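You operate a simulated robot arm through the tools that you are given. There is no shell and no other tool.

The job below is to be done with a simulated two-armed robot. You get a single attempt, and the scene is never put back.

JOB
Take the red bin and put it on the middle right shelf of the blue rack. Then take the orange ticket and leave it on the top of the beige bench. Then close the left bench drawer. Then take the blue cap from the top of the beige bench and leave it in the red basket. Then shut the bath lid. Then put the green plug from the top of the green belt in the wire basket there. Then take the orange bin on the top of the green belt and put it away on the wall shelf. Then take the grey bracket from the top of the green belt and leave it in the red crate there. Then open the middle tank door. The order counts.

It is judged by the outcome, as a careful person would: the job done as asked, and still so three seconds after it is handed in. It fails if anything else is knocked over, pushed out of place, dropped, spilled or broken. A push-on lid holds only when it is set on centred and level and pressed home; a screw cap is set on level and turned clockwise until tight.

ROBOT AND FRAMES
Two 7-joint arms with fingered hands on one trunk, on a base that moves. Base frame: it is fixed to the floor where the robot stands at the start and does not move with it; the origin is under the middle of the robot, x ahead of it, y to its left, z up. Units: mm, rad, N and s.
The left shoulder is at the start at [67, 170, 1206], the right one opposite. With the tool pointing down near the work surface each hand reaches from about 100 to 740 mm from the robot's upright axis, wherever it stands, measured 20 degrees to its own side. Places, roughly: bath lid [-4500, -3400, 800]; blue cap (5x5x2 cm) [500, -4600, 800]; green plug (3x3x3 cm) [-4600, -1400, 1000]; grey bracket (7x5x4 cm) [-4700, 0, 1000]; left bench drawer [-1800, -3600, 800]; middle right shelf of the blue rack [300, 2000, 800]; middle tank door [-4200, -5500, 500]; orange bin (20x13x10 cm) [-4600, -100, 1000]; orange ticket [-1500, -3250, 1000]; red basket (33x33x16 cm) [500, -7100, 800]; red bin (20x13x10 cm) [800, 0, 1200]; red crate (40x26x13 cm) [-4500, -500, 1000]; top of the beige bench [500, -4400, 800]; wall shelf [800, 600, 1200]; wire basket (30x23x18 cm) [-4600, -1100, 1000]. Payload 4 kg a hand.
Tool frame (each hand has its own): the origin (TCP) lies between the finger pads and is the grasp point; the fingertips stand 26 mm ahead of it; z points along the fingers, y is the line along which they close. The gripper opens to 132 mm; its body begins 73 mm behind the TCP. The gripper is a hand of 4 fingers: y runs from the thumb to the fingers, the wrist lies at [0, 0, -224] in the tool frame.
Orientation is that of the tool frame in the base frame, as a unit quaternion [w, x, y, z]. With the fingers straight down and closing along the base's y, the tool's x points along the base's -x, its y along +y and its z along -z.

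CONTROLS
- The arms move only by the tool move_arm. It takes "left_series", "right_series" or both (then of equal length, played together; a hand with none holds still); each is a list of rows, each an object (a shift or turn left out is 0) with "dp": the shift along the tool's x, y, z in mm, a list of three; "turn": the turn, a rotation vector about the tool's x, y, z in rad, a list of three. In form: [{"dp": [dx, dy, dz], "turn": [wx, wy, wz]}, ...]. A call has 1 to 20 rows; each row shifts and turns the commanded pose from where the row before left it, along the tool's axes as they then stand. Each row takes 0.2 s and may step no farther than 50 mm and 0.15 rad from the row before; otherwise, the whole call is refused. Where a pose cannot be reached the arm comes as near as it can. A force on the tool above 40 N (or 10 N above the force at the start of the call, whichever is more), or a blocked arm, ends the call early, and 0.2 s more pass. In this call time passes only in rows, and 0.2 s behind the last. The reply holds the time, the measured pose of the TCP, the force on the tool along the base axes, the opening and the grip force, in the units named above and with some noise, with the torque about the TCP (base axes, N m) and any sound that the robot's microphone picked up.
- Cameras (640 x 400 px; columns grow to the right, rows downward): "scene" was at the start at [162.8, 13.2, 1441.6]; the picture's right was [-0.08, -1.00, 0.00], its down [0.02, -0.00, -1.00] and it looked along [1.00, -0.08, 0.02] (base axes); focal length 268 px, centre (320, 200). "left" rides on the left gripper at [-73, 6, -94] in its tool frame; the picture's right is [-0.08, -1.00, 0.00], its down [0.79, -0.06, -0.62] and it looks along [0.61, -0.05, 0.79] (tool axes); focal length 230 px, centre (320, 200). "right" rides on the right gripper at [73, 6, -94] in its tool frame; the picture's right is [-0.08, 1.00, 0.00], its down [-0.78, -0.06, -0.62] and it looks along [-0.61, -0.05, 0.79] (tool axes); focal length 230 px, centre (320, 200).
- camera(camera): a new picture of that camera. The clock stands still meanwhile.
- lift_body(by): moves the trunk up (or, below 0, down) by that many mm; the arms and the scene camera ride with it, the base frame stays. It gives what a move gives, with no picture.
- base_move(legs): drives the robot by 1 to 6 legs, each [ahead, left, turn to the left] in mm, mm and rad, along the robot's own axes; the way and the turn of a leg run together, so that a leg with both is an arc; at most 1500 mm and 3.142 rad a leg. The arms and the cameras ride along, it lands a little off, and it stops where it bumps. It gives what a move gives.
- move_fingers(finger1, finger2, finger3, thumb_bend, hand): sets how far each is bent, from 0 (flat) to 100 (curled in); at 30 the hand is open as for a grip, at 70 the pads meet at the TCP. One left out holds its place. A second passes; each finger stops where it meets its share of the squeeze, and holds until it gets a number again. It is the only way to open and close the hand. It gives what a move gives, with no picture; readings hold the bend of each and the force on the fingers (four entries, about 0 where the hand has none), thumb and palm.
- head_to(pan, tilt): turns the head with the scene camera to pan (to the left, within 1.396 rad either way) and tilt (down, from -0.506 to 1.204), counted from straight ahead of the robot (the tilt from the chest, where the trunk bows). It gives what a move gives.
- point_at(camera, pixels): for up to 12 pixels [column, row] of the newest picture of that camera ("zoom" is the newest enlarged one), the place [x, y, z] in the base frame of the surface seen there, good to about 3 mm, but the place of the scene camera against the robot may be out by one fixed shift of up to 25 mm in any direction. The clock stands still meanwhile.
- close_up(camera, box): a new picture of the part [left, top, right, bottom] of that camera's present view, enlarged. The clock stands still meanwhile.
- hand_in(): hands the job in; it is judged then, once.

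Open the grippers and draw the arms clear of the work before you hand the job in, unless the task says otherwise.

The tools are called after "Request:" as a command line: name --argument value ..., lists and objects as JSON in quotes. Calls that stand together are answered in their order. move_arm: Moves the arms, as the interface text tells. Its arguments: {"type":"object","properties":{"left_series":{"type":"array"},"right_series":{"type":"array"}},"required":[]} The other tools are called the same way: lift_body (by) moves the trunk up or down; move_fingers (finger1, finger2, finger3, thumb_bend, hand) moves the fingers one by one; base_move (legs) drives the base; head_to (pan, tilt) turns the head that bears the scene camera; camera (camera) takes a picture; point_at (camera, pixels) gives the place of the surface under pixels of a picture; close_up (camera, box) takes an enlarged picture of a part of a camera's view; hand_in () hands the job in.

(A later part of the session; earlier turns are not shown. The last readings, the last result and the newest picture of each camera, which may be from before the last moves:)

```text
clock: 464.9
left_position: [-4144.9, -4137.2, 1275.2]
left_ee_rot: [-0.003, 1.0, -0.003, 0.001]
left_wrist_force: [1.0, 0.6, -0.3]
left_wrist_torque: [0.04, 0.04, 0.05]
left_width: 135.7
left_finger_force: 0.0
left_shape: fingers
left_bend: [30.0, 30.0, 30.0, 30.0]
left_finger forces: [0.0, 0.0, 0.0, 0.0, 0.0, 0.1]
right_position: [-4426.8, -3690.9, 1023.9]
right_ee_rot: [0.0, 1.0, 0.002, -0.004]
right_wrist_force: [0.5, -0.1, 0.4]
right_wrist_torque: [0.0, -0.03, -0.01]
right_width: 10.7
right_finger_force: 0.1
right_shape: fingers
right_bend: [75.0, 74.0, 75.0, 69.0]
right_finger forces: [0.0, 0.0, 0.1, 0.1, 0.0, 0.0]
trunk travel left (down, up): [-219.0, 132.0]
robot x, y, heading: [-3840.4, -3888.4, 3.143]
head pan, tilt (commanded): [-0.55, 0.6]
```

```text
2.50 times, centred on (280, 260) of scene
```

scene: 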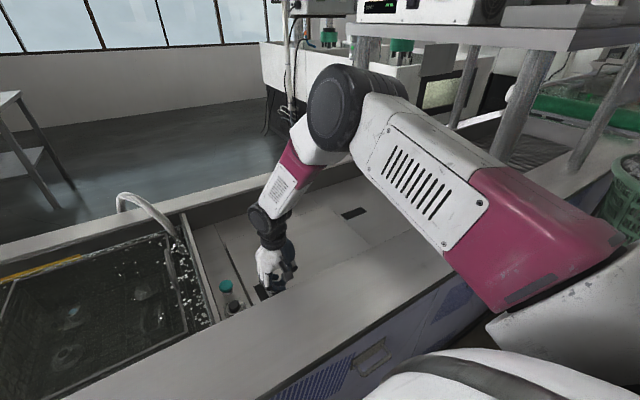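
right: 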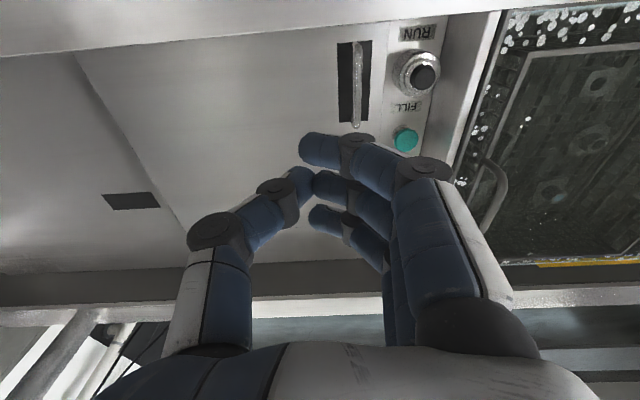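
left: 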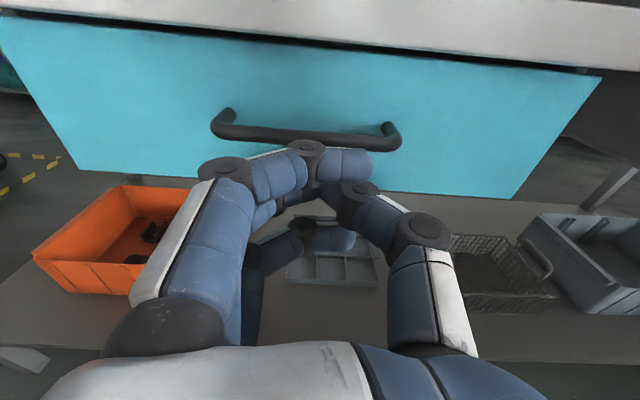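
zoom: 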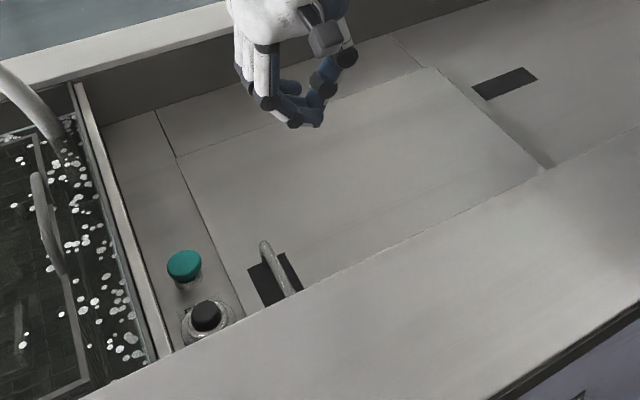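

The lid is shut flush. I raise and draw back the right hand, back away, and go north to the green belt.

Request:
move_arm --right_series '[{"dp": [30, 0, -35]}, {"dp": [35, 0, -30]}, {"dp": [35, 0, -30]}, {"dp": [35, 0, -30]}, {"dp": [35, 0, -25]}, {"dp": [35, 0, 0]}]'

Request:
move_fingers --hand "right" --finger1 45 --finger2 45 --finger3 45 --thumb_bend 45

Request:
base_move --legs '[[-700, 0, 0], [0, -1250, 0], [0, -1250, 0]]'

Request:
head_to --pan 0 --tilt 0.35

Request:
camera --camera "scene"

```text
clock: 466.3
left_position: [-4145.9, -4138.0, 1275.8]
left_ee_rot: [-0.005, 1.0, -0.004, 0.002]
left_wrist_force: [0.3, -0.6, 0.4]
left_wrist_torque: [-0.02, -0.01, 0.0]
left_width: 135.9
left_finger_force: 0.0
left_shape: fingers
left_bend: [30.0, 30.0, 30.0, 30.0]
left_finger forces: [0.0, 0.0, 0.1, 0.0, 0.0, 0.1]
right_position: [-4221.3, -3690.8, 1172.2]
right_ee_rot: [-0.001, 1.0, 0.001, -0.005]
right_wrist_force: [0.6, -0.5, 0.1]
right_wrist_torque: [0.0, 0.04, 0.01]
right_width: 10.4
right_finger_force: 0.0
right_shape: fingers
right_bend: [75.0, 74.0, 75.0, 69.0]
right_finger forces: [0.0, 0.1, 0.0, 0.1, 0.0, 0.0]
trunk travel left (down, up): [-219.0, 132.0]
robot x, y, heading: [-3838.4, -3889.5, 3.139]
head pan, tilt (commanded): [-0.55, 0.6]
```

```text
clock: 467.3
left_position: [-4146.8, -4136.5, 1273.9]
left_ee_rot: [-0.003, 1.0, -0.003, 0.001]
left_wrist_force: [0.1, 0.0, -0.6]
left_wrist_torque: [0.03, 0.01, 0.01]
left_width: 135.9
left_finger_force: 0.1
left_shape: fingers
left_bend: [30.0, 30.0, 30.0, 30.0]
left_finger forces: [0.0, 0.0, 0.0, 0.0, 0.1, 0.0]
right_position: [-4221.2, -3691.3, 1171.0]
right_ee_rot: [0.001, 1.0, 0.002, -0.004]
right_wrist_force: [-1.7, 0.4, -0.1]
right_wrist_torque: [0.0, -0.01, 0.02]
right_width: 86.4
right_finger_force: 0.1
right_shape: fingers
right_bend: [45.0, 45.0, 45.0, 45.0]
right_finger forces: [0.0, 0.0, 0.0, 0.0, 0.1, 0.1]
trunk travel left (down, up): [-219.0, 132.0]
robot x, y, heading: [-3840.0, -3889.6, 3.138]
head pan, tilt (commanded): [-0.55, 0.6]
```

```text
clock: 492.8
left_position: [-3434.2, -1624.1, 1274.4]
left_ee_rot: [-0.004, 1.0, -0.005, 0.002]
left_wrist_force: [0.7, 0.4, 0.1]
left_wrist_torque: [-0.04, -0.03, -0.04]
left_width: 135.7
left_finger_force: 0.0
left_shape: fingers
left_bend: [30.0, 30.0, 30.0, 30.0]
left_finger forces: [0.0, 0.0, 0.0, 0.0, 0.0, 0.0]
right_position: [-3511.2, -1178.2, 1171.3]
right_ee_rot: [0.0, 1.0, 0.001, -0.004]
right_wrist_force: [0.3, -0.3, -0.2]
right_wrist_torque: [-0.01, 0.01, 0.02]
right_width: 86.5
right_finger_force: 0.1
right_shape: fingers
right_bend: [45.0, 45.0, 45.0, 45.0]
right_finger forces: [0.0, 0.0, 0.0, 0.1, 0.0, 0.0]
trunk travel left (down, up): [-219.0, 132.0]
robot x, y, heading: [-3129.2, -1375.9, 3.14]
head pan, tilt (commanded): [-0.55, 0.6]
```

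```text
clock: 493.8
left_position: [-3436.0, -1625.1, 1273.9]
left_ee_rot: [-0.004, 1.0, -0.004, 0.002]
left_wrist_force: [1.1, -0.7, -0.1]
left_wrist_torque: [-0.01, 0.01, 0.0]
left_width: 136.1
left_finger_force: 0.0
left_shape: fingers
left_bend: [30.0, 30.0, 30.0, 30.0]
left_finger forces: [0.0, 0.0, 0.0, 0.0, 0.0, 0.0]
right_position: [-3511.0, -1178.4, 1170.8]
right_ee_rot: [0.0, 1.0, 0.001, -0.004]
right_wrist_force: [-1.0, 0.3, -0.3]
right_wrist_torque: [-0.03, -0.02, 0.02]
right_width: 86.8
right_finger_force: 0.1
right_shape: fingers
right_bend: [45.0, 45.0, 45.0, 45.0]
right_finger forces: [0.0, 0.0, 0.0, 0.0, 0.0, 0.1]
trunk travel left (down, up): [-219.0, 132.0]
robot x, y, heading: [-3127.2, -1377.3, 3.141]
head pan, tilt (commanded): [0.0, 0.351]
```

```text
taken
```

scene: 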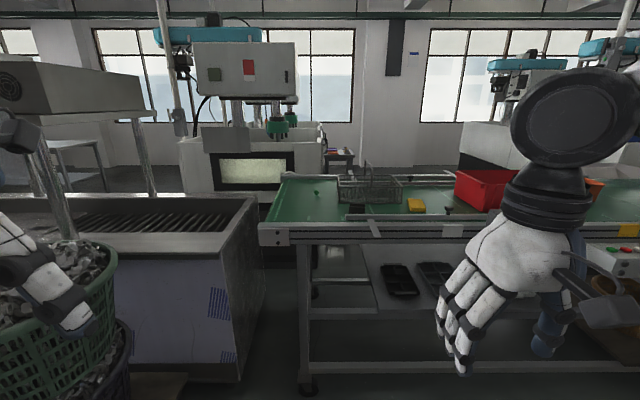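

The belt is ahead: the green plug seems at (317,192), the wire basket at (370,185), red crate at (485,188). I zoom in and measure.

Request:
close_up --camera "scene" --box '[250, 150, 500, 260]'

Request:
point_at --camera "scene" --pixels '[[317, 192], [345, 200], [400, 200], [340, 180], [400, 178], [300, 215], [270, 235], [290, 178], [415, 205], [450, 210], [370, 230], [330, 215]]'

```text
2.56 times, centred on (375, 205) of scene
```

zoom: 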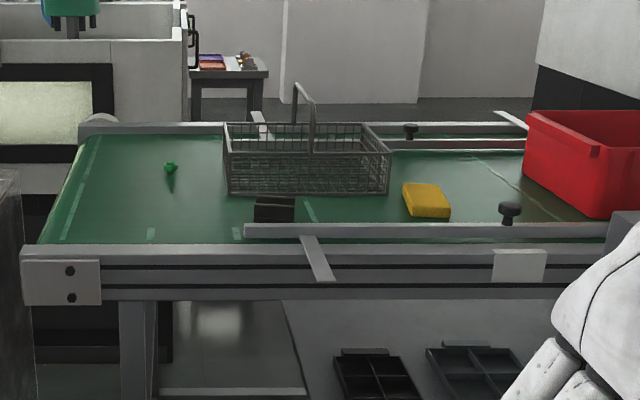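

```text
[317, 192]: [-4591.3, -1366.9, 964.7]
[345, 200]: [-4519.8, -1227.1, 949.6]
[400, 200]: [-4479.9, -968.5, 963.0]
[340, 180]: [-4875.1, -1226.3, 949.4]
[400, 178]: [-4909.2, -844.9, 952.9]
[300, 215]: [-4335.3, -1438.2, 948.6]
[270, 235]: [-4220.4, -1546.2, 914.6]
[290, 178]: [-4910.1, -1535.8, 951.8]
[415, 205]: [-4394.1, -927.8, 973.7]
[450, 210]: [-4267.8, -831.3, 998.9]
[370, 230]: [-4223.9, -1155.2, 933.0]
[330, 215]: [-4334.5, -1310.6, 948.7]
```

Belt surface z≈949, plug near (−4591, −1367), wire basket about x −4790…−4480, y −1230…−960 with an arched handle. I drive to about (−3900, −1330).

Request:
base_move --legs '[[770, -45, 0]]'

Request:
head_to --pan 0 --tilt 0.55

Request:
camera --camera "scene"

Request:
camera --camera "right"

```text
clock: 497.9
left_position: [-4206.0, -1580.8, 1273.1]
left_ee_rot: [-0.004, 1.0, -0.003, 0.002]
left_wrist_force: [-0.8, -0.5, -0.3]
left_wrist_torque: [0.0, 0.0, 0.04]
left_width: 135.9
left_finger_force: 0.1
left_shape: fingers
left_bend: [30.0, 30.0, 30.0, 30.0]
left_finger forces: [0.0, 0.1, 0.0, 0.0, 0.0, 0.1]
right_position: [-4282.1, -1134.3, 1171.1]
right_ee_rot: [-0.001, 1.0, 0.003, -0.004]
right_wrist_force: [-0.3, -0.1, -0.4]
right_wrist_torque: [-0.02, -0.01, -0.03]
right_width: 86.3
right_finger_force: 0.1
right_shape: fingers
right_bend: [45.0, 45.0, 45.0, 45.0]
right_finger forces: [0.0, 0.0, 0.1, 0.0, 0.1, 0.0]
trunk travel left (down, up): [-219.0, 132.0]
robot x, y, heading: [-3896.8, -1332.0, -3.138]
head pan, tilt (commanded): [0.0, 0.351]
```

```text
clock: 498.6
left_position: [-4204.8, -1580.7, 1274.0]
left_ee_rot: [-0.004, 1.0, -0.002, 0.002]
left_wrist_force: [0.2, 0.0, 0.2]
left_wrist_torque: [0.0, -0.03, 0.01]
left_width: 135.7
left_finger_force: 0.0
left_shape: fingers
left_bend: [30.0, 30.0, 30.0, 30.0]
left_finger forces: [0.1, 0.1, 0.1, 0.1, 0.1, 0.0]
right_position: [-4280.4, -1134.7, 1170.6]
right_ee_rot: [0.0, 1.0, 0.003, -0.004]
right_wrist_force: [-0.6, 0.9, 0.8]
right_wrist_torque: [0.0, 0.02, 0.01]
right_width: 86.1
right_finger_force: 0.1
right_shape: fingers
right_bend: [45.0, 45.0, 45.0, 45.0]
right_finger forces: [0.0, 0.0, 0.0, 0.1, 0.1, 0.1]
trunk travel left (down, up): [-219.0, 132.0]
robot x, y, heading: [-3898.9, -1332.0, -3.139]
head pan, tilt (commanded): [0.0, 0.55]
```

```text
taken
```

scene: 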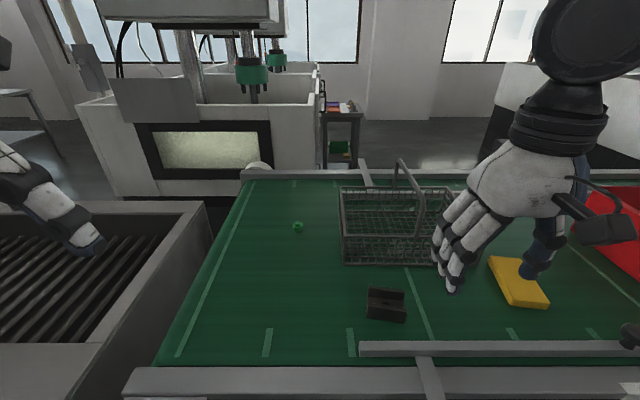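

```text
taken
```

right: 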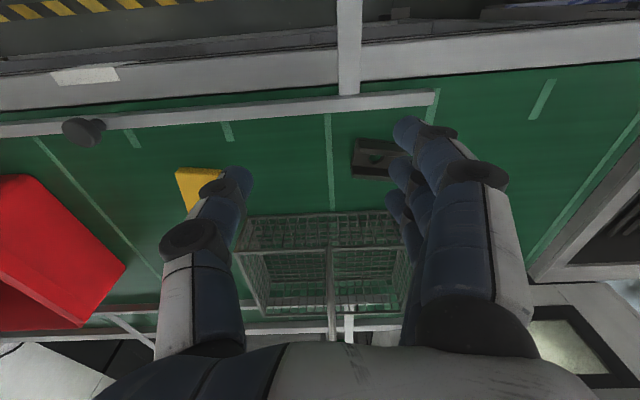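

I measure the plug (297,227) and the basket rim and handle from here.

Request:
point_at --camera "scene" --pixels '[[297, 224], [297, 231], [342, 222], [343, 262], [341, 190], [425, 262], [418, 235], [402, 165], [445, 190], [385, 300], [410, 195], [360, 345]]'

Request:
close_up --camera "scene" --box '[270, 140, 490, 290]'

```text
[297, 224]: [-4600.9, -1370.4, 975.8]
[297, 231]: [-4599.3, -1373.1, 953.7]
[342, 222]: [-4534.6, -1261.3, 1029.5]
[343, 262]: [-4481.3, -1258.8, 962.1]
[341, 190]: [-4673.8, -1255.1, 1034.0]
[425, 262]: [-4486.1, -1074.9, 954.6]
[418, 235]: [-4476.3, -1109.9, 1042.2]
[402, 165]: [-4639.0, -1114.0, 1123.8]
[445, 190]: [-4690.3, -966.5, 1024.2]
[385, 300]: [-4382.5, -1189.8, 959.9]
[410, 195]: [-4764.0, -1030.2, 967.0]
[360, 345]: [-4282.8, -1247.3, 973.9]
```

```text
2.67 times, centred on (380, 215) of scene
```

zoom: 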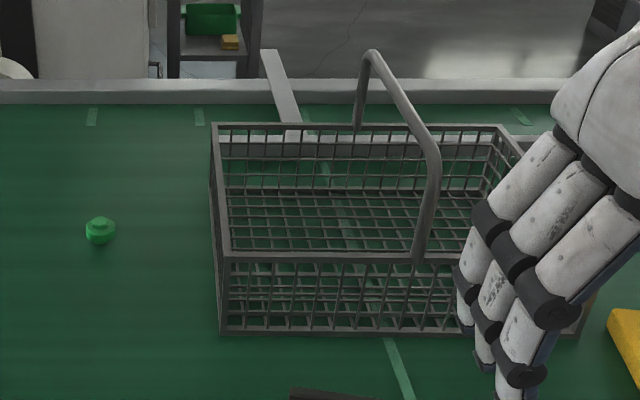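

The plug is at about (−4600, −1372), 27 mm tall; basket rim z≈1035 with the handle arch at y≈−1112, so I'll use its left half. I go 40 mm closer and bring the right hand over the plug.

Request:
base_move --legs '[[40, 0, 0]]'

Request:
move_arm --right_series '[{"dp": [-10, 40, 0]}, {"dp": [-20, 40, 0]}, {"dp": [-25, 40, 0]}, {"dp": [-35, 30, 0]}, {"dp": [-35, 30, 0]}, {"dp": [-35, 30, 0]}, {"dp": [-40, 10, 0]}]'

Request:
camera --camera "right"

```text
clock: 499.7
left_position: [-4231.9, -1581.2, 1274.9]
left_ee_rot: [-0.004, 1.0, -0.002, 0.002]
left_wrist_force: [1.1, -0.2, -0.5]
left_wrist_torque: [0.02, 0.08, 0.01]
left_width: 135.6
left_finger_force: 0.0
left_shape: fingers
left_bend: [30.0, 30.0, 30.0, 30.0]
left_finger forces: [0.0, 0.1, 0.1, 0.1, 0.1, 0.1]
right_position: [-4308.4, -1134.6, 1172.0]
right_ee_rot: [0.0, 1.0, 0.002, -0.005]
right_wrist_force: [0.1, -0.3, -0.3]
right_wrist_torque: [-0.01, 0.04, -0.01]
right_width: 86.3
right_finger_force: 0.2
right_shape: fingers
right_bend: [45.0, 45.0, 45.0, 45.0]
right_finger forces: [0.0, 0.1, 0.0, 0.1, 0.0, 0.0]
trunk travel left (down, up): [-219.0, 132.0]
robot x, y, heading: [-3929.2, -1335.3, -3.138]
head pan, tilt (commanded): [0.0, 0.55]
stopped in leg 1: the robot was blocked; the commanded pose is now the measured one
```

```text
clock: 501.3
left_position: [-4235.8, -1581.2, 1273.4]
left_ee_rot: [-0.004, 1.0, -0.002, 0.003]
left_wrist_force: [-0.5, 0.0, 0.8]
left_wrist_torque: [0.0, -0.05, 0.01]
left_width: 135.7
left_finger_force: 0.0
left_shape: fingers
left_bend: [30.0, 30.0, 30.0, 30.0]
left_finger forces: [0.0, 0.1, 0.0, 0.0, 0.0, 0.0]
right_position: [-4511.1, -1356.9, 1170.4]
right_ee_rot: [0.0, 1.0, 0.002, -0.002]
right_wrist_force: [0.3, -0.1, 0.2]
right_wrist_torque: [0.0, -0.02, -0.02]
right_width: 86.6
right_finger_force: 0.1
right_shape: fingers
right_bend: [45.0, 45.0, 45.0, 45.0]
right_finger forces: [0.0, 0.1, 0.0, 0.0, 0.0, 0.0]
trunk travel left (down, up): [-219.0, 132.0]
robot x, y, heading: [-3929.6, -1330.2, -3.134]
head pan, tilt (commanded): [0.0, 0.55]
```

```text
taken
```

right: 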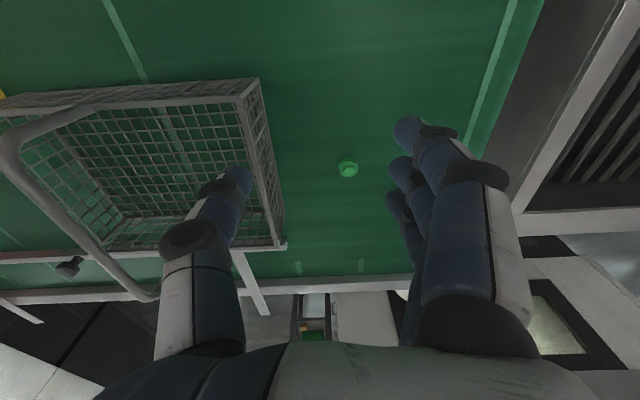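

The base just touched the belt frame; I back off 10 mm. Then I measure the plug (347,168) from the hand camera.

Request:
base_move --legs '[[-10, 0, 0]]'

Request:
camera --camera "right"

Request:
close_up --camera "right" --box '[280, 120, 420, 220]'

Request:
point_at --camera "right" --pixels '[[347, 166], [347, 172], [339, 167], [355, 167], [347, 160], [320, 165], [380, 140], [282, 243], [250, 85], [255, 100]]'

```text
clock: 502.0
left_position: [-4225.3, -1580.2, 1273.6]
left_ee_rot: [-0.004, 1.0, -0.002, 0.002]
left_wrist_force: [0.8, -0.1, -0.1]
left_wrist_torque: [0.02, -0.02, -0.02]
left_width: 135.8
left_finger_force: 0.1
left_shape: fingers
left_bend: [30.0, 30.0, 30.0, 30.0]
left_finger forces: [0.0, 0.0, 0.0, 0.0, 0.0, 0.0]
right_position: [-4500.4, -1357.0, 1171.3]
right_ee_rot: [0.0, 1.0, 0.003, -0.004]
right_wrist_force: [-0.4, 0.0, 0.4]
right_wrist_torque: [-0.02, 0.01, 0.0]
right_width: 86.6
right_finger_force: 0.0
right_shape: fingers
right_bend: [45.0, 45.0, 45.0, 45.0]
right_finger forces: [0.0, 0.0, 0.0, 0.1, 0.0, 0.0]
trunk travel left (down, up): [-219.0, 132.0]
robot x, y, heading: [-3918.0, -1333.3, -3.138]
head pan, tilt (commanded): [0.0, 0.55]
```

```text
taken
```

right: 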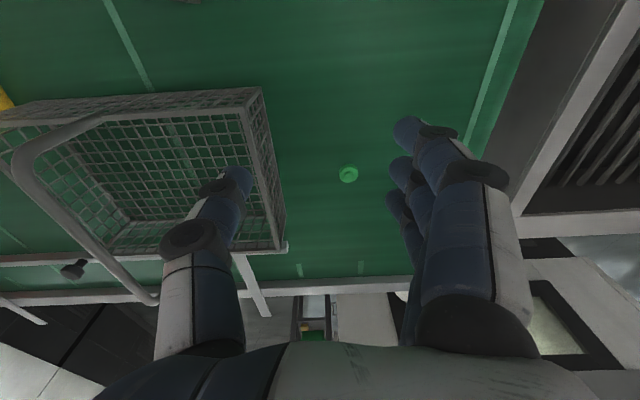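

```text
4.00 times, centred on (350, 170) of right
```

zoom: 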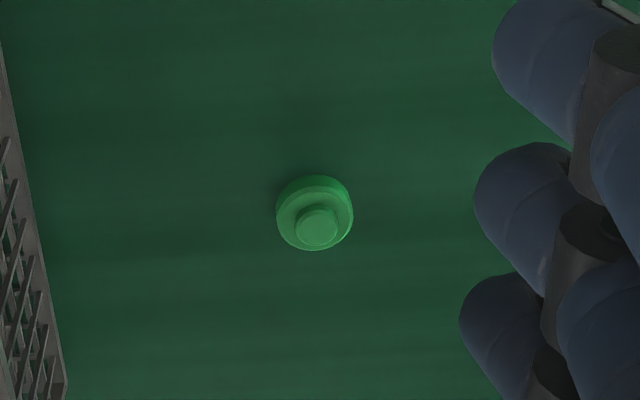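

```text
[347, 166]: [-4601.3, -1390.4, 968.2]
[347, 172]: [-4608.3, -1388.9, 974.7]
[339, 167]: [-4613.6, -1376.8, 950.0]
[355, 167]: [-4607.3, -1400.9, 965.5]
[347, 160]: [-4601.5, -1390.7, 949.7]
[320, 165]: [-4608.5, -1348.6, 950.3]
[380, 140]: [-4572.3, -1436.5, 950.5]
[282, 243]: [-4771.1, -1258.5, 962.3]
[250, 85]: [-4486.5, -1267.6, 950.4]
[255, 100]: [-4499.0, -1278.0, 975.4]
```

The plug centre is (−4607, −1391), belt z≈950. It is at the limit of my reach, so I lower (bow) the trunk by 100 mm, which brings the shoulders forward.

Request:
lift_body --by -100

Request:
camera --camera "scene"

```text
clock: 503.3
left_position: [-4223.4, -1580.6, 1175.5]
left_ee_rot: [-0.003, 1.0, -0.002, 0.002]
left_wrist_force: [0.7, 0.5, -0.1]
left_wrist_torque: [-0.04, 0.02, 0.03]
left_width: 135.7
left_finger_force: 0.0
left_shape: fingers
left_bend: [30.0, 30.0, 30.0, 30.0]
left_finger forces: [0.0, 0.1, 0.0, 0.1, 0.1, 0.1]
right_position: [-4499.1, -1356.1, 1075.4]
right_ee_rot: [0.0, 1.0, 0.003, -0.005]
right_wrist_force: [0.5, 1.2, 0.5]
right_wrist_torque: [0.02, 0.03, -0.02]
right_width: 86.6
right_finger_force: 0.1
right_shape: fingers
right_bend: [45.0, 45.0, 45.0, 45.0]
right_finger forces: [0.0, 0.0, 0.1, 0.0, 0.1, 0.0]
trunk travel left (down, up): [-119.0, 232.0]
robot x, y, heading: [-3915.4, -1332.6, -3.136]
head pan, tilt (commanded): [0.0, 0.55]
```

```text
taken
```

scene: 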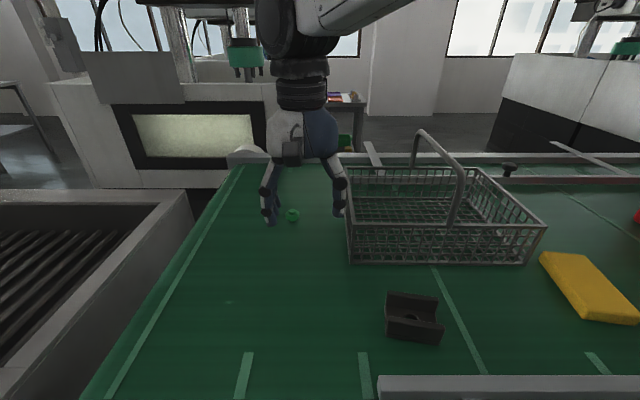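

Now I move the right hand over the plug at z≈1060 and set fingers: outer ones and middle to bend 55.

Request:
move_arm --right_series '[{"dp": [-36, 12, 0]}, {"dp": [-36, 12, 5]}, {"dp": [-35, 11, 10]}]'

Request:
move_fingers --hand "right" --finger1 55 --finger2 55 --finger3 55 --thumb_bend 55

Request:
camera --camera "right"

Request:
close_up --camera "right" --box '[240, 60, 420, 210]'

```text
clock: 504.3
left_position: [-4223.7, -1580.3, 1174.7]
left_ee_rot: [-0.003, 1.0, -0.002, 0.002]
left_wrist_force: [0.2, 0.8, 0.1]
left_wrist_torque: [0.06, 0.0, 0.01]
left_width: 135.6
left_finger_force: 0.2
left_shape: fingers
left_bend: [30.0, 30.0, 30.0, 30.0]
left_finger forces: [0.0, 0.1, 0.0, 0.0, 0.0, 0.0]
right_position: [-4629.8, -1342.4, 1080.5]
right_ee_rot: [0.023, 0.999, -0.041, -0.01]
right_wrist_force: [-0.1, 0.1, 0.4]
right_wrist_torque: [0.01, 0.04, 0.02]
right_width: 86.9
right_finger_force: 0.1
right_shape: fingers
right_bend: [45.0, 45.0, 45.0, 45.0]
right_finger forces: [0.1, 0.0, 0.0, 0.0, 0.0, 0.0]
trunk travel left (down, up): [-119.0, 232.0]
robot x, y, heading: [-3918.8, -1330.5, -3.139]
head pan, tilt (commanded): [0.0, 0.55]
stopped in row 3 (right hand): the arm was blocked; the commanded pose is now the measured one
```

```text
clock: 505.3
left_position: [-4224.7, -1580.7, 1173.8]
left_ee_rot: [-0.004, 1.0, -0.001, 0.004]
left_wrist_force: [-0.1, 0.5, 0.7]
left_wrist_torque: [0.02, 0.03, -0.01]
left_width: 136.0
left_finger_force: 0.0
left_shape: fingers
left_bend: [30.0, 30.0, 30.0, 30.0]
left_finger forces: [0.0, 0.0, 0.0, 0.0, 0.0, 0.0]
right_position: [-4631.0, -1342.3, 1080.0]
right_ee_rot: [0.023, 0.999, -0.04, -0.009]
right_wrist_force: [-0.2, -0.1, 0.6]
right_wrist_torque: [-0.02, 0.02, 0.01]
right_width: 55.3
right_finger_force: 0.0
right_shape: fingers
right_bend: [55.0, 55.0, 55.0, 55.0]
right_finger forces: [0.1, 0.0, 0.0, 0.0, 0.1, 0.0]
trunk travel left (down, up): [-119.0, 232.0]
robot x, y, heading: [-3917.0, -1328.0, -3.137]
head pan, tilt (commanded): [0.0, 0.55]
```

```text
taken
```

right: 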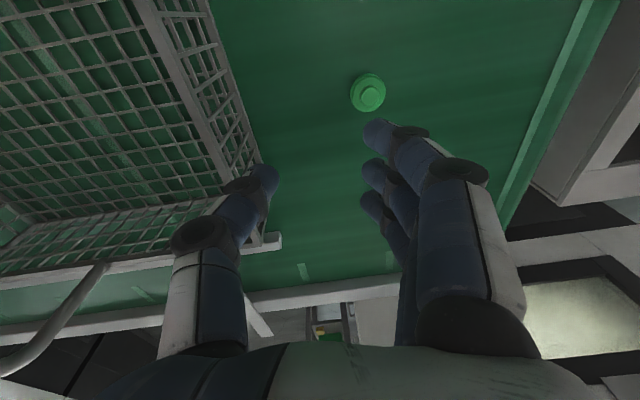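

```text
2.67 times, centred on (330, 135) of right
```

zoom: 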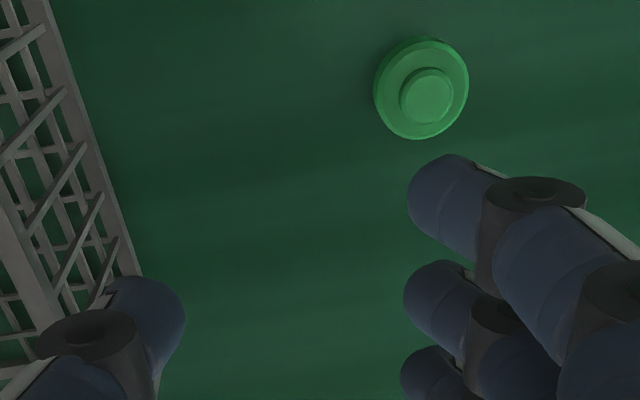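

The right arm was blocked while crossing inward (by my own body, I think); nothing was touched. I draw the right hand back, shift the base 80 mm north and use the left hand for the plug.

Request:
move_arm --right_series '[{"dp": [0, 0, -40]}, {"dp": [0, 0, -40]}, {"dp": [40, 0, 0]}, {"dp": [40, -20, 0]}, {"dp": [40, -30, 0]}, {"dp": [40, -30, 0]}, {"dp": [40, -30, 0]}, {"dp": [40, -30, 0]}, {"dp": [40, -30, 0]}]'

Request:
camera --camera "scene"

```text
clock: 507.3
left_position: [-4223.6, -1579.4, 1173.7]
left_ee_rot: [-0.003, 1.0, -0.003, 0.003]
left_wrist_force: [0.1, -0.2, -0.3]
left_wrist_torque: [-0.01, 0.04, 0.0]
left_width: 135.8
left_finger_force: 0.0
left_shape: fingers
left_bend: [30.0, 30.0, 30.0, 30.0]
left_finger forces: [0.0, 0.1, 0.0, 0.0, 0.0, 0.0]
right_position: [-4310.8, -1192.0, 1132.4]
right_ee_rot: [0.023, 0.999, -0.038, -0.011]
right_wrist_force: [-0.3, 0.3, 0.6]
right_wrist_torque: [-0.02, 0.0, 0.0]
right_width: 55.2
right_finger_force: 0.1
right_shape: fingers
right_bend: [55.0, 55.0, 55.0, 55.0]
right_finger forces: [0.1, 0.1, 0.0, 0.0, 0.1, 0.0]
right hand out of reach, approached as far as the arm can: row 1, 2
trunk travel left (down, up): [-119.0, 232.0]
robot x, y, heading: [-3918.9, -1333.4, -3.14]
head pan, tilt (commanded): [0.0, 0.55]
```

```text
taken
```

scene: 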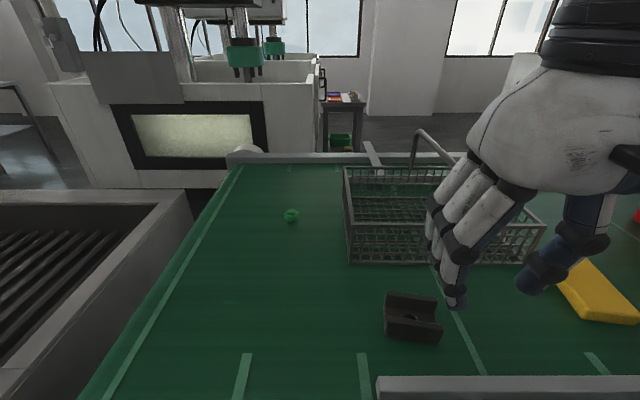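

Nothing moved. I shift the base 85 mm north and reach with the left hand for the plug.

Request:
base_move --legs '[[0, -85, 0]]'

Request:
move_fingers --hand "left" --finger1 55 --finger2 55 --finger3 55 --thumb_bend 55

Request:
move_arm --left_series '[{"dp": [-40, -10, 10]}, {"dp": [-40, -10, 10]}, {"dp": [-40, -10, 10]}, {"dp": [-40, -10, 10]}, {"dp": [-40, -10, 10]}, {"dp": [-40, -10, 10]}, {"dp": [-40, -10, 10]}]'

Request:
camera --camera "left"

Request:
camera --camera "scene"

```text
clock: 508.8
left_position: [-4224.9, -1494.9, 1173.9]
left_ee_rot: [-0.004, 1.0, -0.002, 0.004]
left_wrist_force: [0.5, -0.2, 0.5]
left_wrist_torque: [-0.04, -0.01, 0.0]
left_width: 135.8
left_finger_force: 0.1
left_shape: fingers
left_bend: [30.0, 30.0, 30.0, 30.0]
left_finger forces: [0.0, 0.0, 0.0, 0.0, 0.0, 0.0]
right_position: [-4312.5, -1106.1, 1132.7]
right_ee_rot: [0.022, 0.999, -0.037, -0.008]
right_wrist_force: [0.0, 0.2, -0.1]
right_wrist_torque: [0.0, -0.01, 0.0]
right_width: 55.1
right_finger_force: 0.0
right_shape: fingers
right_bend: [55.0, 55.0, 55.0, 55.0]
right_finger forces: [0.0, 0.0, 0.1, 0.0, 0.0, 0.0]
trunk travel left (down, up): [-119.0, 232.0]
robot x, y, heading: [-3916.4, -1246.1, -3.136]
head pan, tilt (commanded): [0.0, 0.55]
```

```text
clock: 509.8
left_position: [-4225.4, -1494.7, 1172.7]
left_ee_rot: [-0.003, 1.0, -0.002, 0.004]
left_wrist_force: [-1.0, 0.3, 0.3]
left_wrist_torque: [0.0, 0.02, 0.0]
left_width: 55.2
left_finger_force: 0.0
left_shape: fingers
left_bend: [55.0, 55.0, 55.0, 55.0]
left_finger forces: [0.0, 0.0, 0.1, 0.1, 0.0, 0.1]
right_position: [-4314.2, -1107.6, 1132.7]
right_ee_rot: [0.022, 0.999, -0.038, -0.008]
right_wrist_force: [0.6, -0.1, -0.6]
right_wrist_torque: [0.0, -0.05, 0.01]
right_width: 55.2
right_finger_force: 0.0
right_shape: fingers
right_bend: [55.0, 55.0, 55.0, 55.0]
right_finger forces: [0.0, 0.0, 0.0, 0.0, 0.1, 0.0]
trunk travel left (down, up): [-119.0, 232.0]
robot x, y, heading: [-3916.3, -1243.2, -3.137]
head pan, tilt (commanded): [0.0, 0.55]
```

```text
clock: 511.4
left_position: [-4505.3, -1422.7, 1102.4]
left_ee_rot: [-0.004, 1.0, -0.002, 0.003]
left_wrist_force: [0.4, 0.4, 0.4]
left_wrist_torque: [0.0, 0.02, -0.01]
left_width: 55.3
left_finger_force: 0.0
left_shape: fingers
left_bend: [55.0, 55.0, 55.0, 55.0]
left_finger forces: [0.0, 0.1, 0.0, 0.0, 0.0, 0.0]
right_position: [-4313.6, -1107.3, 1132.2]
right_ee_rot: [0.022, 0.999, -0.038, -0.007]
right_wrist_force: [0.5, 0.0, -0.7]
right_wrist_torque: [-0.01, -0.04, -0.01]
right_width: 55.2
right_finger_force: 0.0
right_shape: fingers
right_bend: [55.0, 55.0, 55.0, 55.0]
right_finger forces: [0.0, 0.1, 0.0, 0.0, 0.1, 0.0]
trunk travel left (down, up): [-119.0, 232.0]
robot x, y, heading: [-3916.5, -1250.5, -3.135]
head pan, tilt (commanded): [0.0, 0.55]
```

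```text
taken
```

left: 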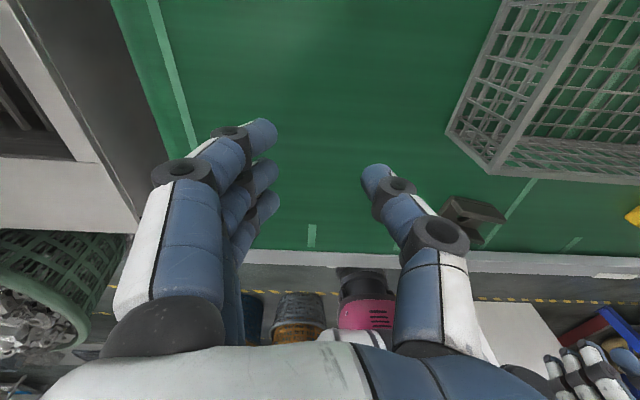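

```text
taken
```

scene: 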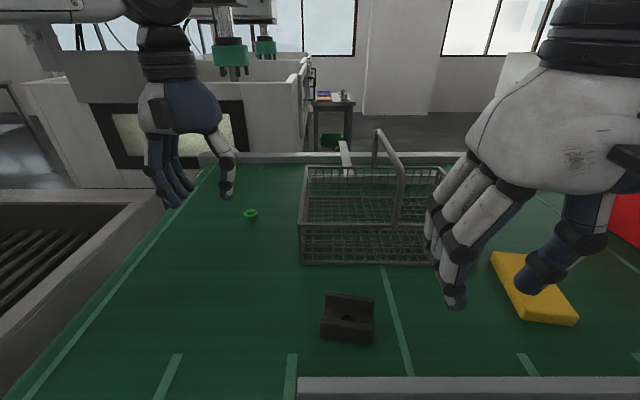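

The plug is not yet in the left camera's view. I move on over its position at z≈1080.

Request:
move_arm --left_series '[{"dp": [-34, -11, 8]}, {"dp": [-34, -11, 8]}, {"dp": [-34, -10, 6]}]'

Request:
camera --camera "left"

Request:
camera --camera "scene"

```text
clock: 512.1
left_position: [-4608.0, -1390.3, 1079.1]
left_ee_rot: [-0.003, 1.0, -0.001, 0.004]
left_wrist_force: [-0.1, 0.4, 0.2]
left_wrist_torque: [-0.05, -0.03, -0.01]
left_width: 55.3
left_finger_force: 0.1
left_shape: fingers
left_bend: [55.0, 55.0, 55.0, 55.0]
left_finger forces: [0.0, 0.0, 0.0, 0.1, 0.0, 0.0]
right_position: [-4313.2, -1106.6, 1132.7]
right_ee_rot: [0.023, 0.999, -0.038, -0.008]
right_wrist_force: [-0.3, 0.1, -0.6]
right_wrist_torque: [0.0, -0.04, 0.05]
right_width: 55.3
right_finger_force: 0.0
right_shape: fingers
right_bend: [55.0, 55.0, 55.0, 55.0]
right_finger forces: [0.1, 0.0, 0.1, 0.1, 0.0, 0.0]
trunk travel left (down, up): [-119.0, 232.0]
robot x, y, heading: [-3920.6, -1246.6, -3.139]
head pan, tilt (commanded): [0.0, 0.55]
```

```text
taken
```

left: 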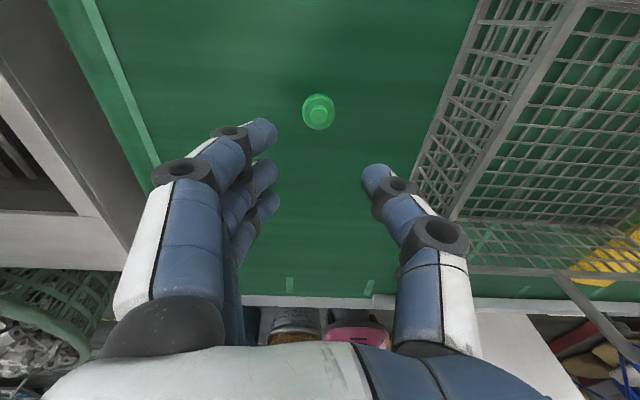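

```text
taken
```

scene: 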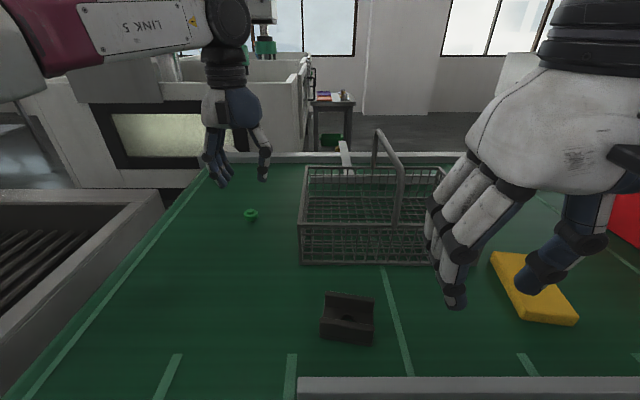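

Now the plug is in the left camera's view at (319,112). I measure it there.

Request:
close_up --camera "left" --box '[260, 70, 400, 180]'

Request:
point_at --camera "left" --pixels '[[319, 112], [319, 118], [304, 112], [334, 112], [319, 97], [319, 128], [345, 130], [290, 110], [455, 200], [440, 150]]'

```text
3.64 times, centred on (330, 125) of left
```

zoom: 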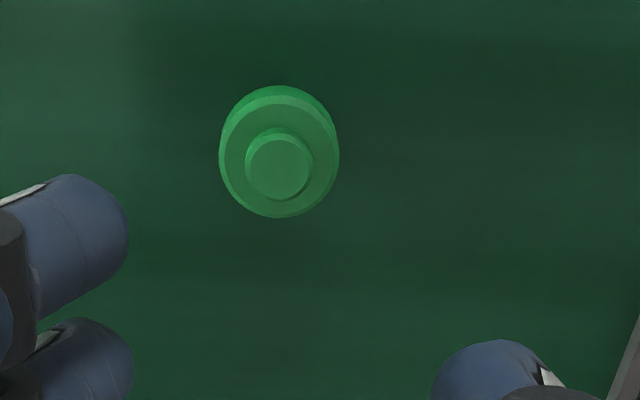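

```text
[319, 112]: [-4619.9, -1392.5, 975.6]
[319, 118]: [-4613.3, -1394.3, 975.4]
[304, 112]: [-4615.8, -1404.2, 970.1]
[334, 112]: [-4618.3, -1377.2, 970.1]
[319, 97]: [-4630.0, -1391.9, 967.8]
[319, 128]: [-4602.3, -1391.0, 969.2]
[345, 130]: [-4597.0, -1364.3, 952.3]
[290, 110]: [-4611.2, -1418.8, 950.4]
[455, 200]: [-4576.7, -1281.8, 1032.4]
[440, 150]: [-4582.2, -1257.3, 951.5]
```

The plug centre is about (−4614, −1391), 28 mm wide, ring top z≈969. I keep the outer fingers back, and descend to TCP z≈982.

Request:
move_arm --left_series '[{"dp": [-6, 0, 30]}, {"dp": [0, 0, 30]}, {"dp": [0, 0, 22]}, {"dp": [0, 0, 12]}]'

Request:
camera --camera "left"

```text
clock: 513.1
left_position: [-4611.1, -1390.2, 985.2]
left_ee_rot: [-0.004, 1.0, -0.002, 0.002]
left_wrist_force: [-0.1, -0.6, -0.8]
left_wrist_torque: [-0.01, 0.0, 0.0]
left_width: 55.2
left_finger_force: 0.0
left_shape: fingers
left_bend: [55.0, 55.0, 55.0, 55.0]
left_finger forces: [0.0, 0.0, 0.0, 0.0, 0.0, 0.0]
right_position: [-4312.3, -1108.2, 1131.3]
right_ee_rot: [0.022, 0.999, -0.037, -0.008]
right_wrist_force: [0.0, 0.2, 0.1]
right_wrist_torque: [-0.01, -0.04, 0.03]
right_width: 55.0
right_finger_force: 0.0
right_shape: fingers
right_bend: [55.0, 55.0, 55.0, 55.0]
right_finger forces: [0.0, 0.0, 0.1, 0.0, 0.0, 0.0]
trunk travel left (down, up): [-119.0, 232.0]
robot x, y, heading: [-3915.9, -1244.5, -3.138]
head pan, tilt (commanded): [0.0, 0.55]
```

```text
taken
```

left: 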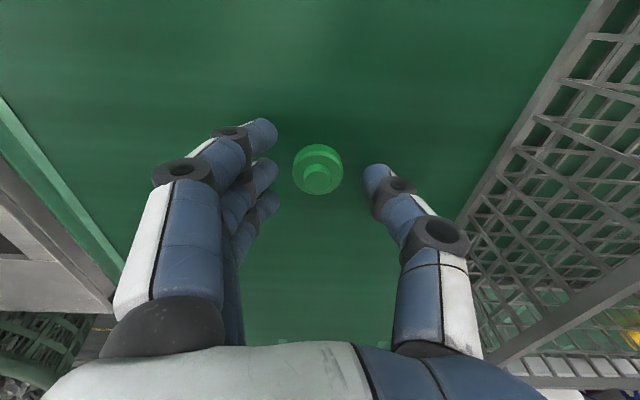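

The plug lies between the middle finger and the thumb. I lower 3 mm and close middle finger and thumb on it.

Request:
move_arm --left_series '[{"dp": [0, 0, 3]}]'

Request:
move_fingers --hand "left" --finger1 60 --finger2 75 --finger3 60 --thumb_bend 75

Request:
close_up --camera "left" --box '[220, 90, 430, 250]'

```text
clock: 513.5
left_position: [-4611.9, -1389.4, 982.7]
left_ee_rot: [-0.004, 1.0, -0.002, 0.004]
left_wrist_force: [0.3, -0.3, 0.1]
left_wrist_torque: [0.02, -0.01, 0.02]
left_width: 55.4
left_finger_force: 0.0
left_shape: fingers
left_bend: [55.0, 55.0, 55.0, 55.0]
left_finger forces: [0.0, 0.0, 0.0, 0.1, 0.0, 0.1]
right_position: [-4313.0, -1108.1, 1132.1]
right_ee_rot: [0.02, 0.999, -0.037, -0.009]
right_wrist_force: [0.3, 0.1, 1.0]
right_wrist_torque: [0.01, -0.03, 0.01]
right_width: 55.0
right_finger_force: 0.0
right_shape: fingers
right_bend: [55.0, 55.0, 55.0, 55.0]
right_finger forces: [0.0, 0.0, 0.1, 0.0, 0.1, 0.0]
trunk travel left (down, up): [-119.0, 232.0]
robot x, y, heading: [-3919.5, -1248.7, -3.135]
head pan, tilt (commanded): [0.0, 0.55]
```

```text
clock: 514.5
left_position: [-4611.2, -1389.6, 983.1]
left_ee_rot: [-0.004, 1.0, -0.001, 0.003]
left_wrist_force: [-0.5, -0.3, -1.0]
left_wrist_torque: [-0.05, 0.03, 0.02]
left_width: 30.8
left_finger_force: 11.3
left_shape: fingers
left_bend: [60.0, 62.0, 60.0, 69.0]
left_finger forces: [0.0, 10.8, 0.1, 0.0, 10.9, 0.1]
right_position: [-4311.4, -1107.9, 1133.3]
right_ee_rot: [0.021, 0.999, -0.038, -0.009]
right_wrist_force: [0.3, 0.7, -0.4]
right_wrist_torque: [-0.04, 0.0, 0.0]
right_width: 55.0
right_finger_force: 0.1
right_shape: fingers
right_bend: [55.0, 55.0, 55.0, 55.0]
right_finger forces: [0.0, 0.0, 0.0, 0.0, 0.0, 0.0]
trunk travel left (down, up): [-119.0, 232.0]
robot x, y, heading: [-3918.0, -1250.1, -3.138]
head pan, tilt (commanded): [0.0, 0.55]
```

```text
2.50 times, centred on (325, 170) of left
```

zoom: 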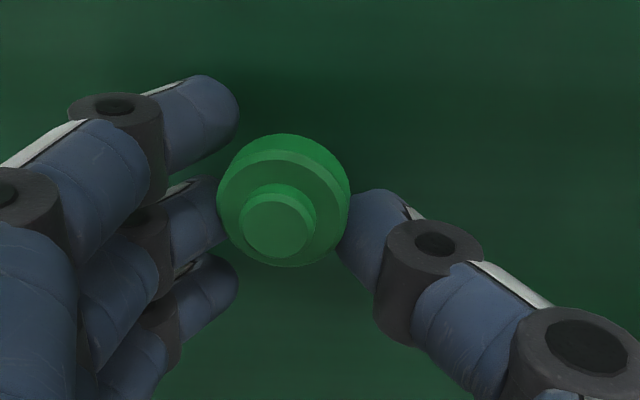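

The plug is pinched (11 N). I lift it 25 mm and check.

Request:
move_arm --left_series '[{"dp": [0, 0, -5]}, {"dp": [0, 0, -10]}, {"dp": [0, 0, -15]}]'

Request:
camera --camera "left"

```text
clock: 515.4
left_position: [-4612.5, -1389.7, 1014.1]
left_ee_rot: [-0.004, 1.0, -0.002, 0.003]
left_wrist_force: [0.1, -0.2, -0.6]
left_wrist_torque: [0.0, 0.0, 0.03]
left_width: 30.6
left_finger_force: 10.8
left_shape: fingers
left_bend: [60.0, 62.0, 60.0, 69.0]
left_finger forces: [0.0, 10.8, 0.0, 0.0, 11.0, 0.0]
right_position: [-4312.2, -1107.5, 1132.6]
right_ee_rot: [0.022, 0.999, -0.037, -0.008]
right_wrist_force: [-0.1, -0.4, 0.1]
right_wrist_torque: [0.0, -0.03, 0.02]
right_width: 55.2
right_finger_force: 0.0
right_shape: fingers
right_bend: [55.0, 55.0, 55.0, 55.0]
right_finger forces: [0.1, 0.0, 0.0, 0.0, 0.1, 0.0]
trunk travel left (down, up): [-119.0, 232.0]
robot x, y, heading: [-3916.1, -1247.9, -3.141]
head pan, tilt (commanded): [0.0, 0.55]
```

```text
taken
```

left: 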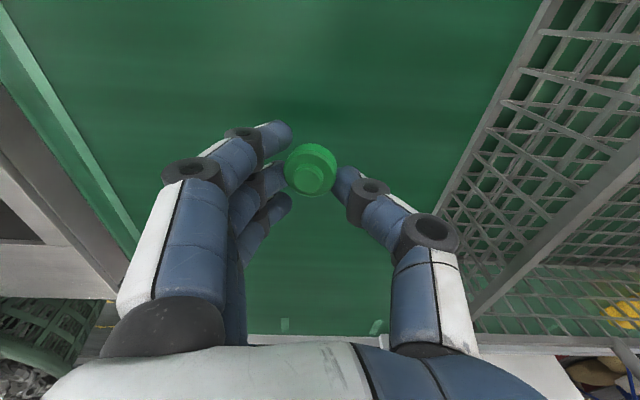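

The plug is up. I raise it to z≈1105, shift the base 130 mm north so the hand need not cross my body, then bring it over the basket's left half.

Request:
move_arm --left_series '[{"dp": [0, 0, -30]}, {"dp": [0, 0, -30]}, {"dp": [0, 0, -30]}]'

Request:
base_move --legs '[[0, -130, 0]]'

Request:
camera --camera "left"

Request:
camera --camera "scene"

```text
clock: 516.1
left_position: [-4610.5, -1391.0, 1104.1]
left_ee_rot: [-0.003, 1.0, -0.003, 0.003]
left_wrist_force: [0.3, 0.3, 0.0]
left_wrist_torque: [0.0, 0.01, 0.0]
left_width: 30.7
left_finger_force: 10.5
left_shape: fingers
left_bend: [60.0, 62.0, 60.0, 69.0]
left_finger forces: [0.0, 10.7, 0.0, 0.0, 11.0, 0.0]
right_position: [-4312.1, -1108.2, 1132.6]
right_ee_rot: [0.022, 0.999, -0.037, -0.009]
right_wrist_force: [0.9, -0.5, 0.4]
right_wrist_torque: [-0.02, 0.03, 0.01]
right_width: 54.9
right_finger_force: 0.1
right_shape: fingers
right_bend: [55.0, 55.0, 55.0, 55.0]
right_finger forces: [0.0, 0.0, 0.0, 0.0, 0.0, 0.0]
trunk travel left (down, up): [-119.0, 232.0]
robot x, y, heading: [-3920.7, -1245.5, -3.14]
head pan, tilt (commanded): [0.0, 0.55]
```

```text
clock: 518.0
left_position: [-4612.5, -1260.9, 1103.5]
left_ee_rot: [-0.004, 1.0, -0.002, 0.003]
left_wrist_force: [0.3, 0.3, 0.3]
left_wrist_torque: [0.03, 0.0, 0.01]
left_width: 30.5
left_finger_force: 11.0
left_shape: fingers
left_bend: [60.0, 62.0, 60.0, 69.0]
left_finger forces: [0.1, 10.9, 0.0, 0.1, 10.9, 0.1]
right_position: [-4312.9, -977.5, 1132.8]
right_ee_rot: [0.023, 0.999, -0.037, -0.009]
right_wrist_force: [0.5, 0.3, -0.7]
right_wrist_torque: [-0.03, -0.02, 0.0]
right_width: 54.8
right_finger_force: 0.0
right_shape: fingers
right_bend: [55.0, 55.0, 55.0, 55.0]
right_finger forces: [0.0, 0.0, 0.0, 0.1, 0.0, 0.0]
trunk travel left (down, up): [-119.0, 232.0]
robot x, y, heading: [-3919.1, -1119.6, -3.137]
head pan, tilt (commanded): [0.0, 0.55]
```

```text
taken
```

left: 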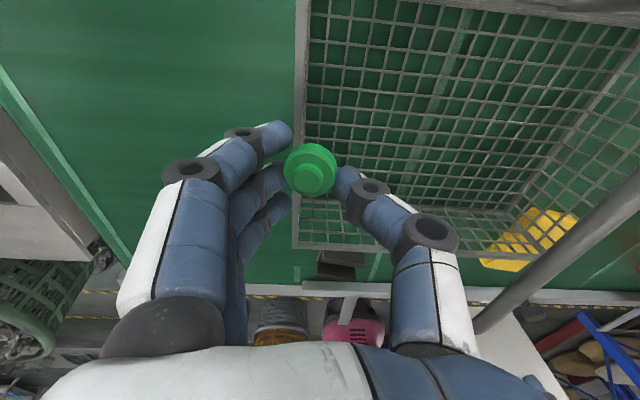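

```text
taken
```

scene: 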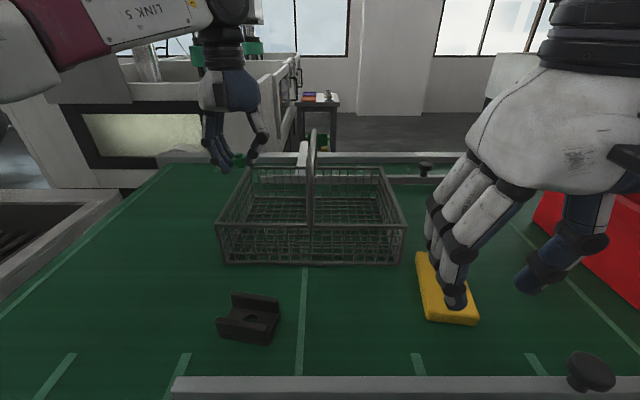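

I measure the basket from the left camera: left rim near (300,100), front rim near (380,248), handle at (560,255).

Request:
point_at --camera "left" --pixels '[[301, 60], [298, 150], [297, 235], [350, 249], [450, 257], [560, 255], [500, 310], [420, 120], [440, 10], [385, 152], [610, 215]]'

Request:
point_at --camera "scene" --pixels '[[222, 225], [250, 170], [400, 228], [378, 170], [310, 228], [313, 135], [307, 165], [225, 262]]'

```text
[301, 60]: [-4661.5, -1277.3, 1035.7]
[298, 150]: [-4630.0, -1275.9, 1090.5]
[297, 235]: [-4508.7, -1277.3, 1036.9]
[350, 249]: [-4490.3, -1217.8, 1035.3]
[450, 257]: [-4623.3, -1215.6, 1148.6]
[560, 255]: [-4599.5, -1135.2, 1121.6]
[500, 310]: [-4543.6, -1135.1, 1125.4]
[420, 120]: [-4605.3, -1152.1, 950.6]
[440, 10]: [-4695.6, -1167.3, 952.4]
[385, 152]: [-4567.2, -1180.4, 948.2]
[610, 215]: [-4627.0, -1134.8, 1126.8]
```

```text
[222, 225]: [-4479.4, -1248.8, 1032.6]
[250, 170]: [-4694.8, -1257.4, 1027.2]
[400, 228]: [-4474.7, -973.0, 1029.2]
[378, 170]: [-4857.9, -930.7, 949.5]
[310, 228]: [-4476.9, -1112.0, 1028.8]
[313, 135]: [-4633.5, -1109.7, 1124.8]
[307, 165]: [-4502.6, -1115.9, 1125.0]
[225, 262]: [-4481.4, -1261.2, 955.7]
```

Left half of the basket: y −1272…−1142, x −4715…−4495. I move the plug to (−4606, −1205) above it, then lower into it.

Request:
move_arm --left_series '[{"dp": [3, -28, 0]}, {"dp": [3, -27, 0]}, {"dp": [0, 0, 0]}]'

Request:
camera --camera "left"

Request:
close_up --camera "scene" --box '[160, 80, 440, 290]'

```text
clock: 518.8
left_position: [-4604.7, -1208.1, 1104.0]
left_ee_rot: [-0.003, 1.0, -0.001, 0.004]
left_wrist_force: [0.8, 0.1, -0.8]
left_wrist_torque: [0.0, -0.02, -0.01]
left_width: 30.5
left_finger_force: 11.3
left_shape: fingers
left_bend: [60.0, 62.0, 60.0, 69.0]
left_finger forces: [0.0, 10.7, 0.0, 0.0, 10.9, 0.0]
right_position: [-4313.0, -977.8, 1132.9]
right_ee_rot: [0.021, 0.999, -0.038, -0.008]
right_wrist_force: [-0.9, 0.4, 0.9]
right_wrist_torque: [0.01, -0.02, 0.01]
right_width: 55.1
right_finger_force: 0.0
right_shape: fingers
right_bend: [55.0, 55.0, 55.0, 55.0]
right_finger forces: [0.1, 0.1, 0.0, 0.1, 0.1, 0.0]
trunk travel left (down, up): [-119.0, 232.0]
robot x, y, heading: [-3918.9, -1116.1, -3.142]
head pan, tilt (commanded): [0.0, 0.55]
```

```text
taken
```

left: 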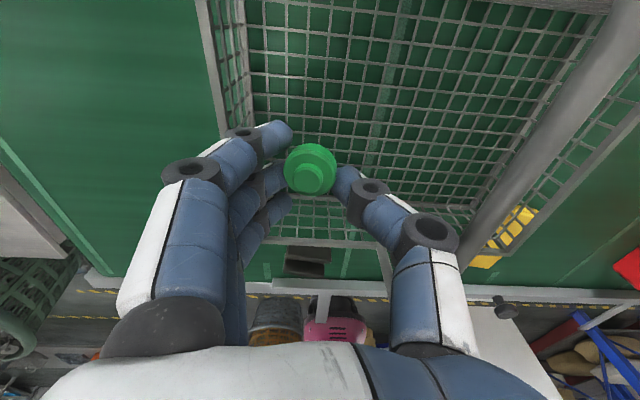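

```text
1.90 times, centred on (300, 185) of scene
```

zoom: 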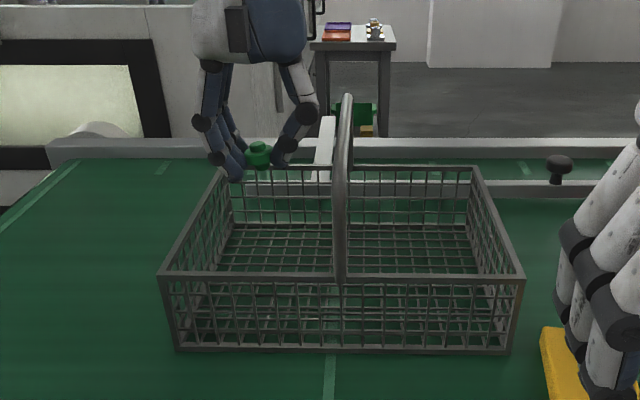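

I check how far the finger knuckles stick out to the south (pixels (170,172), (165,190)) before lowering.

Request:
point_at --camera "left" --pixels '[[168, 172], [190, 165], [172, 190], [230, 130], [240, 135], [265, 125], [430, 225], [455, 235], [380, 190]]'

```text
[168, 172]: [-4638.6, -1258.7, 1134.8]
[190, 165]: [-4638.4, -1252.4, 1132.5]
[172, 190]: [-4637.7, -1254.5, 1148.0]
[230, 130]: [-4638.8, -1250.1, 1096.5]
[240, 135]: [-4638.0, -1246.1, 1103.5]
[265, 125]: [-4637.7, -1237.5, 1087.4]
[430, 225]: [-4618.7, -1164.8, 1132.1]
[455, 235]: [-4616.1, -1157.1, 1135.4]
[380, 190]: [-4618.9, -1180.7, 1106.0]
```

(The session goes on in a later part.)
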